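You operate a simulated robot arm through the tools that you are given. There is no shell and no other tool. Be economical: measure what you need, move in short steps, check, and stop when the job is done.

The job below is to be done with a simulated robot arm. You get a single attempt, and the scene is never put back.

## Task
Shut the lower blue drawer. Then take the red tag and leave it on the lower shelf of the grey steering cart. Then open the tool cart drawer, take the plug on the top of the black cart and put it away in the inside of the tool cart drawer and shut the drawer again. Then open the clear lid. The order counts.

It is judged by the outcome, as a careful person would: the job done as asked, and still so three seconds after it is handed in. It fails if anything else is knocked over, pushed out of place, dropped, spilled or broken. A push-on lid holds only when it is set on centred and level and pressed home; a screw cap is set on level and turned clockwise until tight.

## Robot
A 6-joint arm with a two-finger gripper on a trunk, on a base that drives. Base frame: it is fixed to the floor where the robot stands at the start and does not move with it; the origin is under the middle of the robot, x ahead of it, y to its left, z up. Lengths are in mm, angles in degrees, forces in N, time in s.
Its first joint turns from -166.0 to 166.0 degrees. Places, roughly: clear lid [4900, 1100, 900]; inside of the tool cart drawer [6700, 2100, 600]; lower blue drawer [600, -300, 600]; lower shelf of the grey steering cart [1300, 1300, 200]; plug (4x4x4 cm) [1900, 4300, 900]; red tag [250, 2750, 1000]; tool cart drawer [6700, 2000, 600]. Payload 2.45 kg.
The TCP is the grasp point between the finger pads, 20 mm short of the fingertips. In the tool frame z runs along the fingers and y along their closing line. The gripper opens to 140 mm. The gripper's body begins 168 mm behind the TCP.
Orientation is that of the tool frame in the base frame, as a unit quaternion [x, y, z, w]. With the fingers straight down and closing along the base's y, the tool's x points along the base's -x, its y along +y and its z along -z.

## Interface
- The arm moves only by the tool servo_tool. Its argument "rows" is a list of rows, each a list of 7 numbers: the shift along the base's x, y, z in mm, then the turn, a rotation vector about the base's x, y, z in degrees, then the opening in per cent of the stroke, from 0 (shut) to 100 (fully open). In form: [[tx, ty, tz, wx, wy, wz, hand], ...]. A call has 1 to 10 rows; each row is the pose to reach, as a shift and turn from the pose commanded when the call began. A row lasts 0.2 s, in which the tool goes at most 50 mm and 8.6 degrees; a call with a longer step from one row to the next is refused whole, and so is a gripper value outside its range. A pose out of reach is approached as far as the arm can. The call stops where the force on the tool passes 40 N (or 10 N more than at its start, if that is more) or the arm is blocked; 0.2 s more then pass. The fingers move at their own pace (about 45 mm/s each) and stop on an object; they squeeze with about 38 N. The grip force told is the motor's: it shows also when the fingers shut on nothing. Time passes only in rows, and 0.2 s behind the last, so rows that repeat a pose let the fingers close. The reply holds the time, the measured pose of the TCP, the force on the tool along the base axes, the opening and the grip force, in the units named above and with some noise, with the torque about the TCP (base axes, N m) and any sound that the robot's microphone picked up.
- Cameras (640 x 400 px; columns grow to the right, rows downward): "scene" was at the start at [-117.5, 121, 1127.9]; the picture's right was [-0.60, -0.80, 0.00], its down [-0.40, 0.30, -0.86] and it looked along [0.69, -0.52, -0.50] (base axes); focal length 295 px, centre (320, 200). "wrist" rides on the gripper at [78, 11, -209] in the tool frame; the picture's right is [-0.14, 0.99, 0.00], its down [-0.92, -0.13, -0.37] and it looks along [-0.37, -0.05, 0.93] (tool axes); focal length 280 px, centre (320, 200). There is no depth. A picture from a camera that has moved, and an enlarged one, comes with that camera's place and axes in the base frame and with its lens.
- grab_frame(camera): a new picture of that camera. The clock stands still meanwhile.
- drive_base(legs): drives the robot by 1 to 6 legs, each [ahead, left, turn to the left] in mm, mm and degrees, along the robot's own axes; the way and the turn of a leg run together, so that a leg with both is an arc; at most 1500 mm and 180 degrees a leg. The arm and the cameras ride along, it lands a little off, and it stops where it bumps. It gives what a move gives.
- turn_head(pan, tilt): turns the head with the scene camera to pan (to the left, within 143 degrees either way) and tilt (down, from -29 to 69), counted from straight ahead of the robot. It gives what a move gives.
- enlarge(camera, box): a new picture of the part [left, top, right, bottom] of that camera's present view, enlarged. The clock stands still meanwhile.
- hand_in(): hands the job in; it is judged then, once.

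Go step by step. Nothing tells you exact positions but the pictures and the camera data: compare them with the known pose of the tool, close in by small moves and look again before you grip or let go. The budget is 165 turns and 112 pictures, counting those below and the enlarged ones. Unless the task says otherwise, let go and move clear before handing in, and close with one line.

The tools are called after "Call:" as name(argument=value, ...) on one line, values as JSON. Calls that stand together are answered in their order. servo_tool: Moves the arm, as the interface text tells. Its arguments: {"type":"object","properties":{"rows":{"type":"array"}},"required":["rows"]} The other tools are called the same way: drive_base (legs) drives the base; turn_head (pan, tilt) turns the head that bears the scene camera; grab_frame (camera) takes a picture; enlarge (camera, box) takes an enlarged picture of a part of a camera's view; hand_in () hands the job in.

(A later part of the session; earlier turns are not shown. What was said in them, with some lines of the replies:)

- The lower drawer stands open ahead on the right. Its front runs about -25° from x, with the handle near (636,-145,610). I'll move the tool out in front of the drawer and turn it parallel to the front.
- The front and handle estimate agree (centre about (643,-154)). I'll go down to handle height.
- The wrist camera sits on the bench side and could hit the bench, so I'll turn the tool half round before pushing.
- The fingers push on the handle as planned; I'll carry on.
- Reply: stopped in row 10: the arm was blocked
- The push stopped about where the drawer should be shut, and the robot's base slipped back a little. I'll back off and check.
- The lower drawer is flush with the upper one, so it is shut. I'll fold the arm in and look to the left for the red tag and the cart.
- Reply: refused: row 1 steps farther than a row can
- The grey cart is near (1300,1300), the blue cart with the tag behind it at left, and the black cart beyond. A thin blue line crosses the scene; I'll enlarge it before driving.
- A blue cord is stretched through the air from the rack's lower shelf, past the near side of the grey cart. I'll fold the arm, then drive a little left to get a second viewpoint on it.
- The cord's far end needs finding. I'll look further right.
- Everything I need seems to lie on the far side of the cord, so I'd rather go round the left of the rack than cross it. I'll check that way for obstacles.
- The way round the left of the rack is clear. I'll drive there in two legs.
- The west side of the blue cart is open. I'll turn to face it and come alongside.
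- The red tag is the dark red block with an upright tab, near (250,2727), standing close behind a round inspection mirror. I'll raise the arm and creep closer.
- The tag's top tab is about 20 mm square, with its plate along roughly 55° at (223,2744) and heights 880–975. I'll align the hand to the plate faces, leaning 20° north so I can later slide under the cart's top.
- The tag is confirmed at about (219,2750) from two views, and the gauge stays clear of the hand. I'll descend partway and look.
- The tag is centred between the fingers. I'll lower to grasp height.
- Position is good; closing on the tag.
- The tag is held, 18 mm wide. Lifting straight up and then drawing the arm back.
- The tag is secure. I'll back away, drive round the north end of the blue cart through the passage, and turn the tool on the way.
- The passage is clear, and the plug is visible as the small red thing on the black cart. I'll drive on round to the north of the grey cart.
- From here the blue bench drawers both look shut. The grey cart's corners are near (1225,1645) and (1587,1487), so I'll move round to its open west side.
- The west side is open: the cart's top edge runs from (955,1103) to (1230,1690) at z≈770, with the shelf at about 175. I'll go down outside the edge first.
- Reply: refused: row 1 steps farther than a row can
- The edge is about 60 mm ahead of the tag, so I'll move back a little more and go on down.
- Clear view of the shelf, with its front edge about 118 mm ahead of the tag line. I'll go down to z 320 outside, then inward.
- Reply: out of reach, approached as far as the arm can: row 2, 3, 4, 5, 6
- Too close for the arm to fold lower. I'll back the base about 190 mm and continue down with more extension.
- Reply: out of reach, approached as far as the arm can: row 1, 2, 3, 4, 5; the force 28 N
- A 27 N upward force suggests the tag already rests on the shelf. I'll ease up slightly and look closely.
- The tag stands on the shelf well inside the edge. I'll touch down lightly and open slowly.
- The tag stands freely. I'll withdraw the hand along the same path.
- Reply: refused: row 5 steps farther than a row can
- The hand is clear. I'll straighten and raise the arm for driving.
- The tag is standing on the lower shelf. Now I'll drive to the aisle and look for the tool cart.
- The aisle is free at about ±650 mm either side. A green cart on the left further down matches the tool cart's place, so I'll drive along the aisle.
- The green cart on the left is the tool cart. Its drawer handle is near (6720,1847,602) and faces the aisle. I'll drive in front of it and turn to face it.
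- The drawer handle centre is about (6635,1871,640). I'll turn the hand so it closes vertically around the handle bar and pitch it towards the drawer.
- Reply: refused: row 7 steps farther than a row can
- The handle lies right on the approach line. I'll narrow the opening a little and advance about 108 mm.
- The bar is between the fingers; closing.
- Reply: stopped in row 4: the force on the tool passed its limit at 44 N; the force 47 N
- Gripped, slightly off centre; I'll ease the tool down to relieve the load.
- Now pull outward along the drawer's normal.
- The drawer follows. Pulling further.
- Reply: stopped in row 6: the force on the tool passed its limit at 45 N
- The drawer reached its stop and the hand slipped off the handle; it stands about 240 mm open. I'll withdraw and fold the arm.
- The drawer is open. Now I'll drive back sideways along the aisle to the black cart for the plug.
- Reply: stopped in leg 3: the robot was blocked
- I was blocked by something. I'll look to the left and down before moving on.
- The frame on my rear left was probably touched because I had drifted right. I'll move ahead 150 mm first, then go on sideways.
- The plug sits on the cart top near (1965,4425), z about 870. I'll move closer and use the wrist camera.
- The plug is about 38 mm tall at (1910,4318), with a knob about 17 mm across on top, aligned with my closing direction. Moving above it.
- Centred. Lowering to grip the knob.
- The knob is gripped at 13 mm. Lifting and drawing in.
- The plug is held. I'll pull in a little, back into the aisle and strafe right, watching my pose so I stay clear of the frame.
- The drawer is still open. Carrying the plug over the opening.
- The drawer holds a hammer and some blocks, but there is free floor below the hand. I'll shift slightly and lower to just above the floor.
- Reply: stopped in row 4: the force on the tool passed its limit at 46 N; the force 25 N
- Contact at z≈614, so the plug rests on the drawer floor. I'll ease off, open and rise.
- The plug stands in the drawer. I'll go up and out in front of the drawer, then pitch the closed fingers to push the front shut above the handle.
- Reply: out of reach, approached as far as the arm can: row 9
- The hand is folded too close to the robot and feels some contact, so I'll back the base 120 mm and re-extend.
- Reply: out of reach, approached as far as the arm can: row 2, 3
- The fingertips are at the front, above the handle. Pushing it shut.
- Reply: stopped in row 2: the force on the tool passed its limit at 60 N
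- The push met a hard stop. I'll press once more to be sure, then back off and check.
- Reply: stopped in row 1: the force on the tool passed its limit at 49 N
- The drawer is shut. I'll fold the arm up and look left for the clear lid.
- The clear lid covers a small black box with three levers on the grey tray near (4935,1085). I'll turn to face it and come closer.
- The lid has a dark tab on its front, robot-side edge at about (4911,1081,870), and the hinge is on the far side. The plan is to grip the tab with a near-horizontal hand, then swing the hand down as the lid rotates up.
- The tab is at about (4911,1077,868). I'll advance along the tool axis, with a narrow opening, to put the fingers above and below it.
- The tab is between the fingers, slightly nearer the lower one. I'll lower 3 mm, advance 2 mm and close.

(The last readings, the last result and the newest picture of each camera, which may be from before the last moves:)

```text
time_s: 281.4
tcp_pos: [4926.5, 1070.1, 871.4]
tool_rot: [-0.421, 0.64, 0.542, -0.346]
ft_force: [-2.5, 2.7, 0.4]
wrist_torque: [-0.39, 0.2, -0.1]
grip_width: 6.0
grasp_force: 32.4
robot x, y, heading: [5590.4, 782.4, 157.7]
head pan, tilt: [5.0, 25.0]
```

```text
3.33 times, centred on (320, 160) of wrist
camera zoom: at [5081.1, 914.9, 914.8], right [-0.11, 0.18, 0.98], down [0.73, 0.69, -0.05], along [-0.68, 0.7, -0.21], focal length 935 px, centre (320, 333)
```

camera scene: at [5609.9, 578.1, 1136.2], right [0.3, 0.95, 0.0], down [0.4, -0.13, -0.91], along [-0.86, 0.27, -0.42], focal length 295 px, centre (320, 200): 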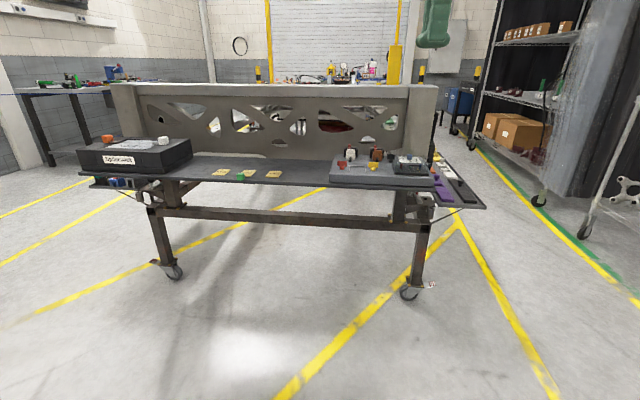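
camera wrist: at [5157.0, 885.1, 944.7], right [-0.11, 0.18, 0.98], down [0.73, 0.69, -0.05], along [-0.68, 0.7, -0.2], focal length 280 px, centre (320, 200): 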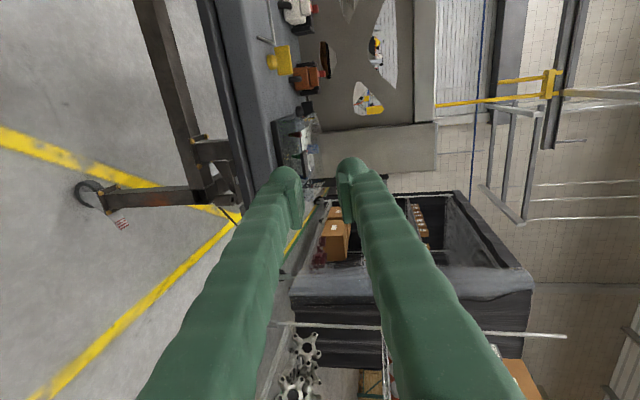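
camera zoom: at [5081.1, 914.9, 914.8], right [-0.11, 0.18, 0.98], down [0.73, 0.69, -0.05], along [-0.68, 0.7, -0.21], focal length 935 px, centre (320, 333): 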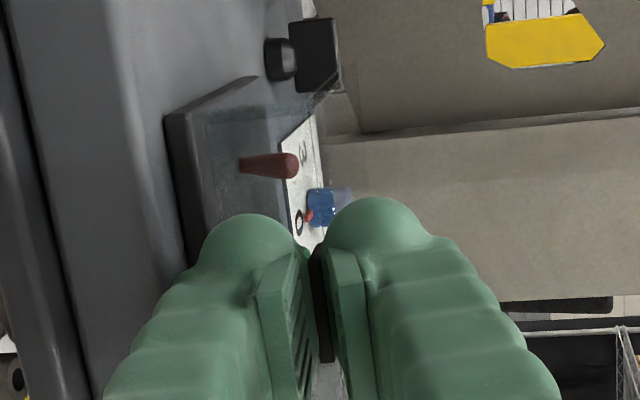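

The tab is gripped. Now I'll swing it up about the hinge, turning the hand with the lid, for the first 40°.

Call:
servo_tool(rows=[[-1.2, 0.5, 7, -1.6, -3.7, 0, 0], [-2.9, 1.3, 14, -3.26, -7.3, 0, 0], [-7.7, 3.4, 27.4, -6.5, -14.6, 0, 0], [-14, 6.2, 39.9, -9.8, -21.9, 0, 0], [-21.8, 9.8, 51.4, -13.1, -29.2, 0, 0], [-31.1, 13.9, 61.6, -16.3, -36.5, 0, 0]])

Call:
enlarge(camera="scene", box=[340, 100, 470, 190])

```text
time_s: 282.8
tcp_pos: [4901.4, 1083.0, 929.7]
tool_rot: [-0.512, 0.779, 0.304, -0.194]
ft_force: [15.4, -6.0, 12.8]
wrist_torque: [-0.4, 0.16, -0.48]
grip_width: 6.0
grasp_force: 31.9
robot x, y, heading: [5589.4, 783.5, 157.9]
head pan, tilt: [5.0, 25.0]
stopped in row 6: the force on the tool passed its limit at 48 N (the readings are from after the stop); the commanded pose is now the measured one
```

```text
4.44 times, centred on (405, 145) of scene
camera zoom: at [5611.0, 577.8, 1136.1], right [0.3, 0.95, 0.0], down [0.4, -0.13, -0.91], along [-0.87, 0.27, -0.42], focal length 1313 px, centre (-58, 444)
```

zoom: 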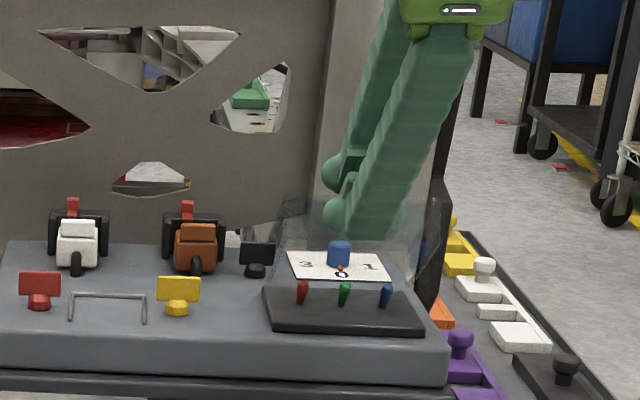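

The lid is rising with the hand. The radial force shows the hinge is a bit higher and farther than I took it, so I'll continue on a corrected arc.

Call:
servo_tool(rows=[[-3, 1.3, 8, -1.6, -3.7, 0, 0], [-7.7, 3.4, 13, -3.26, -7.3, 0, 0], [-17.2, 7.7, 24, -6.5, -14.6, 0, 0], [-28, 12.5, 33.5, -9.8, -21.9, 0, 0], [-40.4, 18, 40, -13.1, -29.2, 0, 0]])

```text
time_s: 284.0
tcp_pos: [4859.8, 1101.9, 970.0]
tool_rot: [-0.549, 0.831, 0.074, -0.048]
ft_force: [-5.9, 3.1, -17.9]
wrist_torque: [0.02, 0.14, -0.49]
grip_width: 5.9
grasp_force: 32.0
robot x, y, heading: [5588.9, 785.4, 157.2]
head pan, tilt: [5.0, 25.0]
```

Call:
servo_tool(rows=[[-7, 3, 0, -1.6, -3.7, 0, 0], [-14.2, 6.3, 1.5, -3.26, -7.3, 0, 0], [-27.5, 12.3, 3, -6.5, -14.6, 0, 0], [-40.9, 18.3, 2, -9.8, -21.9, 0, 0]])

Call:
enlarge(camera="scene", box=[340, 80, 470, 190])

```text
time_s: 285.0
tcp_pos: [4819.0, 1120.8, 970.1]
tool_rot: [-0.546, 0.829, -0.101, 0.064]
ft_force: [1.5, 4.6, -1.1]
wrist_torque: [0.24, -0.02, -0.57]
grip_width: 6.1
grasp_force: 32.3
robot x, y, heading: [5589.9, 785.4, 157.7]
head pan, tilt: [5.0, 25.0]
```

```text
3.64 times, centred on (405, 135) of scene
camera zoom: at [5609.8, 578.4, 1136.2], right [0.3, 0.95, 0.0], down [0.4, -0.13, -0.91], along [-0.86, 0.27, -0.42], focal length 1074 px, centre (11, 436)
```

zoom: 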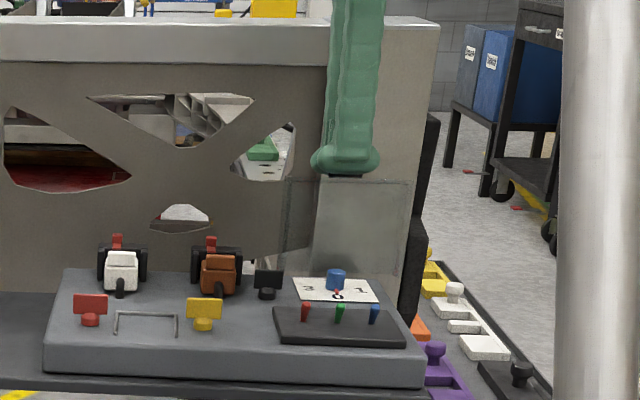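

The lid stands just past upright. I'll lean it a few degrees further back to find its rest, watching the force.

Call:
servo_tool(rows=[[-6.5, 2.9, -1, -1.6, -3.7, 0, 0], [-13, 5.8, -2, -3.26, -7.3, 0, 0], [-19.5, 8.7, -5, -4.9, -11, 0, 0]])

```text
time_s: 285.7
tcp_pos: [4807.8, 1125.8, 969.5]
tool_rot: [-0.538, 0.817, -0.174, 0.11]
ft_force: [22.5, -8.6, -2.2]
wrist_torque: [0.01, -0.13, -0.57]
grip_width: 6.0
grasp_force: 32.9
robot x, y, heading: [5592.1, 779.7, 157.7]
head pan, tilt: [5.0, 25.0]
stopped in row 3: the force on the tool passed its limit at 47 N (the readings are from after the stop); the commanded pose is now the measured one
```

The lid has met its open stop past upright. I'll ease off, open the fingers a little and slide off along the tool axis.

Call:
servo_tool(rows=[[2, -1, 0, 0, 0, 0, 0], [2, -1, 0, 0, 0, 0, 8], [2, -1, 0, 0, 0, 0, 13], [2, -1, 0, 0, 0, 0, 16], [-1, 0.5, 9, 0, 0, 0, 16], [-5, 2, 18, 0, 0, 0, 16], [-10, 4, 30, 0, 0, 0, 18], [-12, 5, 50, 0, 0, 0, 18]])

Call:
enlarge(camera="scene", box=[340, 80, 470, 190])

```text
time_s: 287.5
tcp_pos: [4793.7, 1130.4, 1018.5]
tool_rot: [-0.538, 0.817, -0.173, 0.11]
ft_force: [0.0, -0.1, 0.3]
wrist_torque: [0.01, -0.02, 0.02]
grip_width: 25.1
grasp_force: 0.0
robot x, y, heading: [5588.4, 785.5, 157.4]
head pan, tilt: [5.0, 25.0]
```

```text
3.64 times, centred on (405, 135) of scene
camera zoom: at [5610.2, 578.1, 1136.2], right [0.3, 0.95, 0.0], down [0.4, -0.13, -0.91], along [-0.86, 0.27, -0.42], focal length 1074 px, centre (11, 436)
```

zoom: 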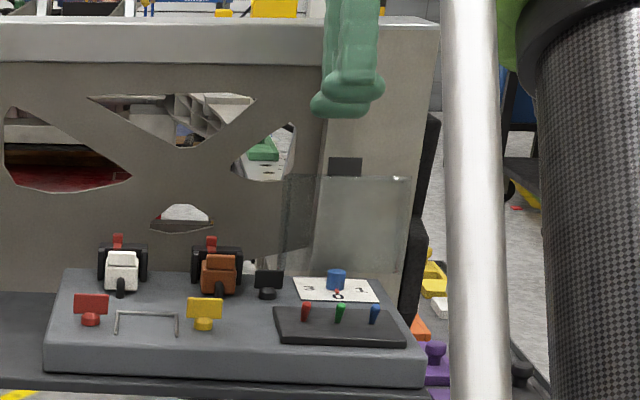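

The lid stays open by itself. Raising clear and drawing the arm back.

Call:
servo_tool(rows=[[0, 0, 40, 0, 0, 0, 18], [0, 0, 80, 0, 0, 0, 18], [5, -2, 120, 0, 0, 0, 18], [35, -16, 150, 3.26, 7.3, 0, 18], [70, -31, 170, 6.5, 14.6, 0, 18], [110, -49, 180, 9, 20, 0, 18], [150, -67, 180, 9, 20, 0, 18], [190, -85, 180, 9, 20, 0, 18]])

Call:
turn_head(pan=20, tilt=25)

Call:
grab_frame(camera="scene")

```text
time_s: 289.3
tcp_pos: [4983.9, 1045.5, 1198.4]
tool_rot: [-0.551, 0.834, -0.013, 0.007]
ft_force: [-1.4, 0.5, -1.1]
wrist_torque: [-0.15, -0.24, -0.01]
grip_width: 25.1
grasp_force: 0.0
out of reach, approached as far as the arm can: row 3
robot x, y, heading: [5591.7, 785.0, 157.6]
head pan, tilt: [5.0, 25.0]
```

```text
time_s: 290.1
tcp_pos: [4984.1, 1045.2, 1199.9]
tool_rot: [-0.55, 0.835, -0.013, 0.009]
ft_force: [0.0, 0.1, -0.3]
wrist_torque: [0.01, -0.03, -0.02]
grip_width: 25.3
grasp_force: 0.0
robot x, y, heading: [5591.4, 785.0, 157.6]
head pan, tilt: [20.0, 25.0]
```

```text
9 pictures are left
camera scene: at [5606.3, 554.4, 1136.2], right [0.04, 1.0, 0.0], down [0.42, -0.02, -0.91], along [-0.91, 0.04, -0.42], focal length 295 px, centre (320, 200)
```

scene: 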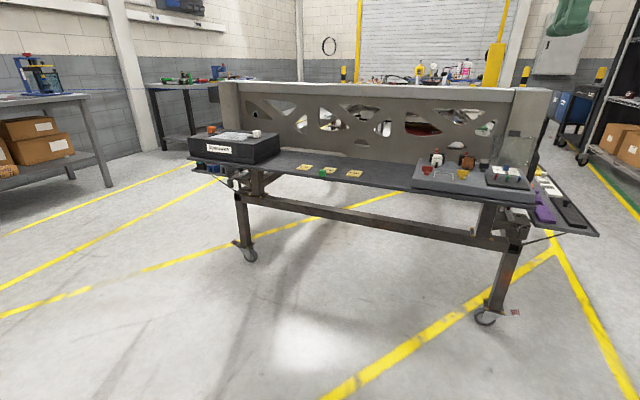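

The lid stands open, both drawers are shut, the tag is on the lower shelf, the plug is in the drawer, and the arm is clear. Handing in.

Call:
hand_in()

```text
The job is handed in.
```

I did all four parts in the order asked and handed the job in; the base bumped something in the aisle once, and I saw nothing moved by it.
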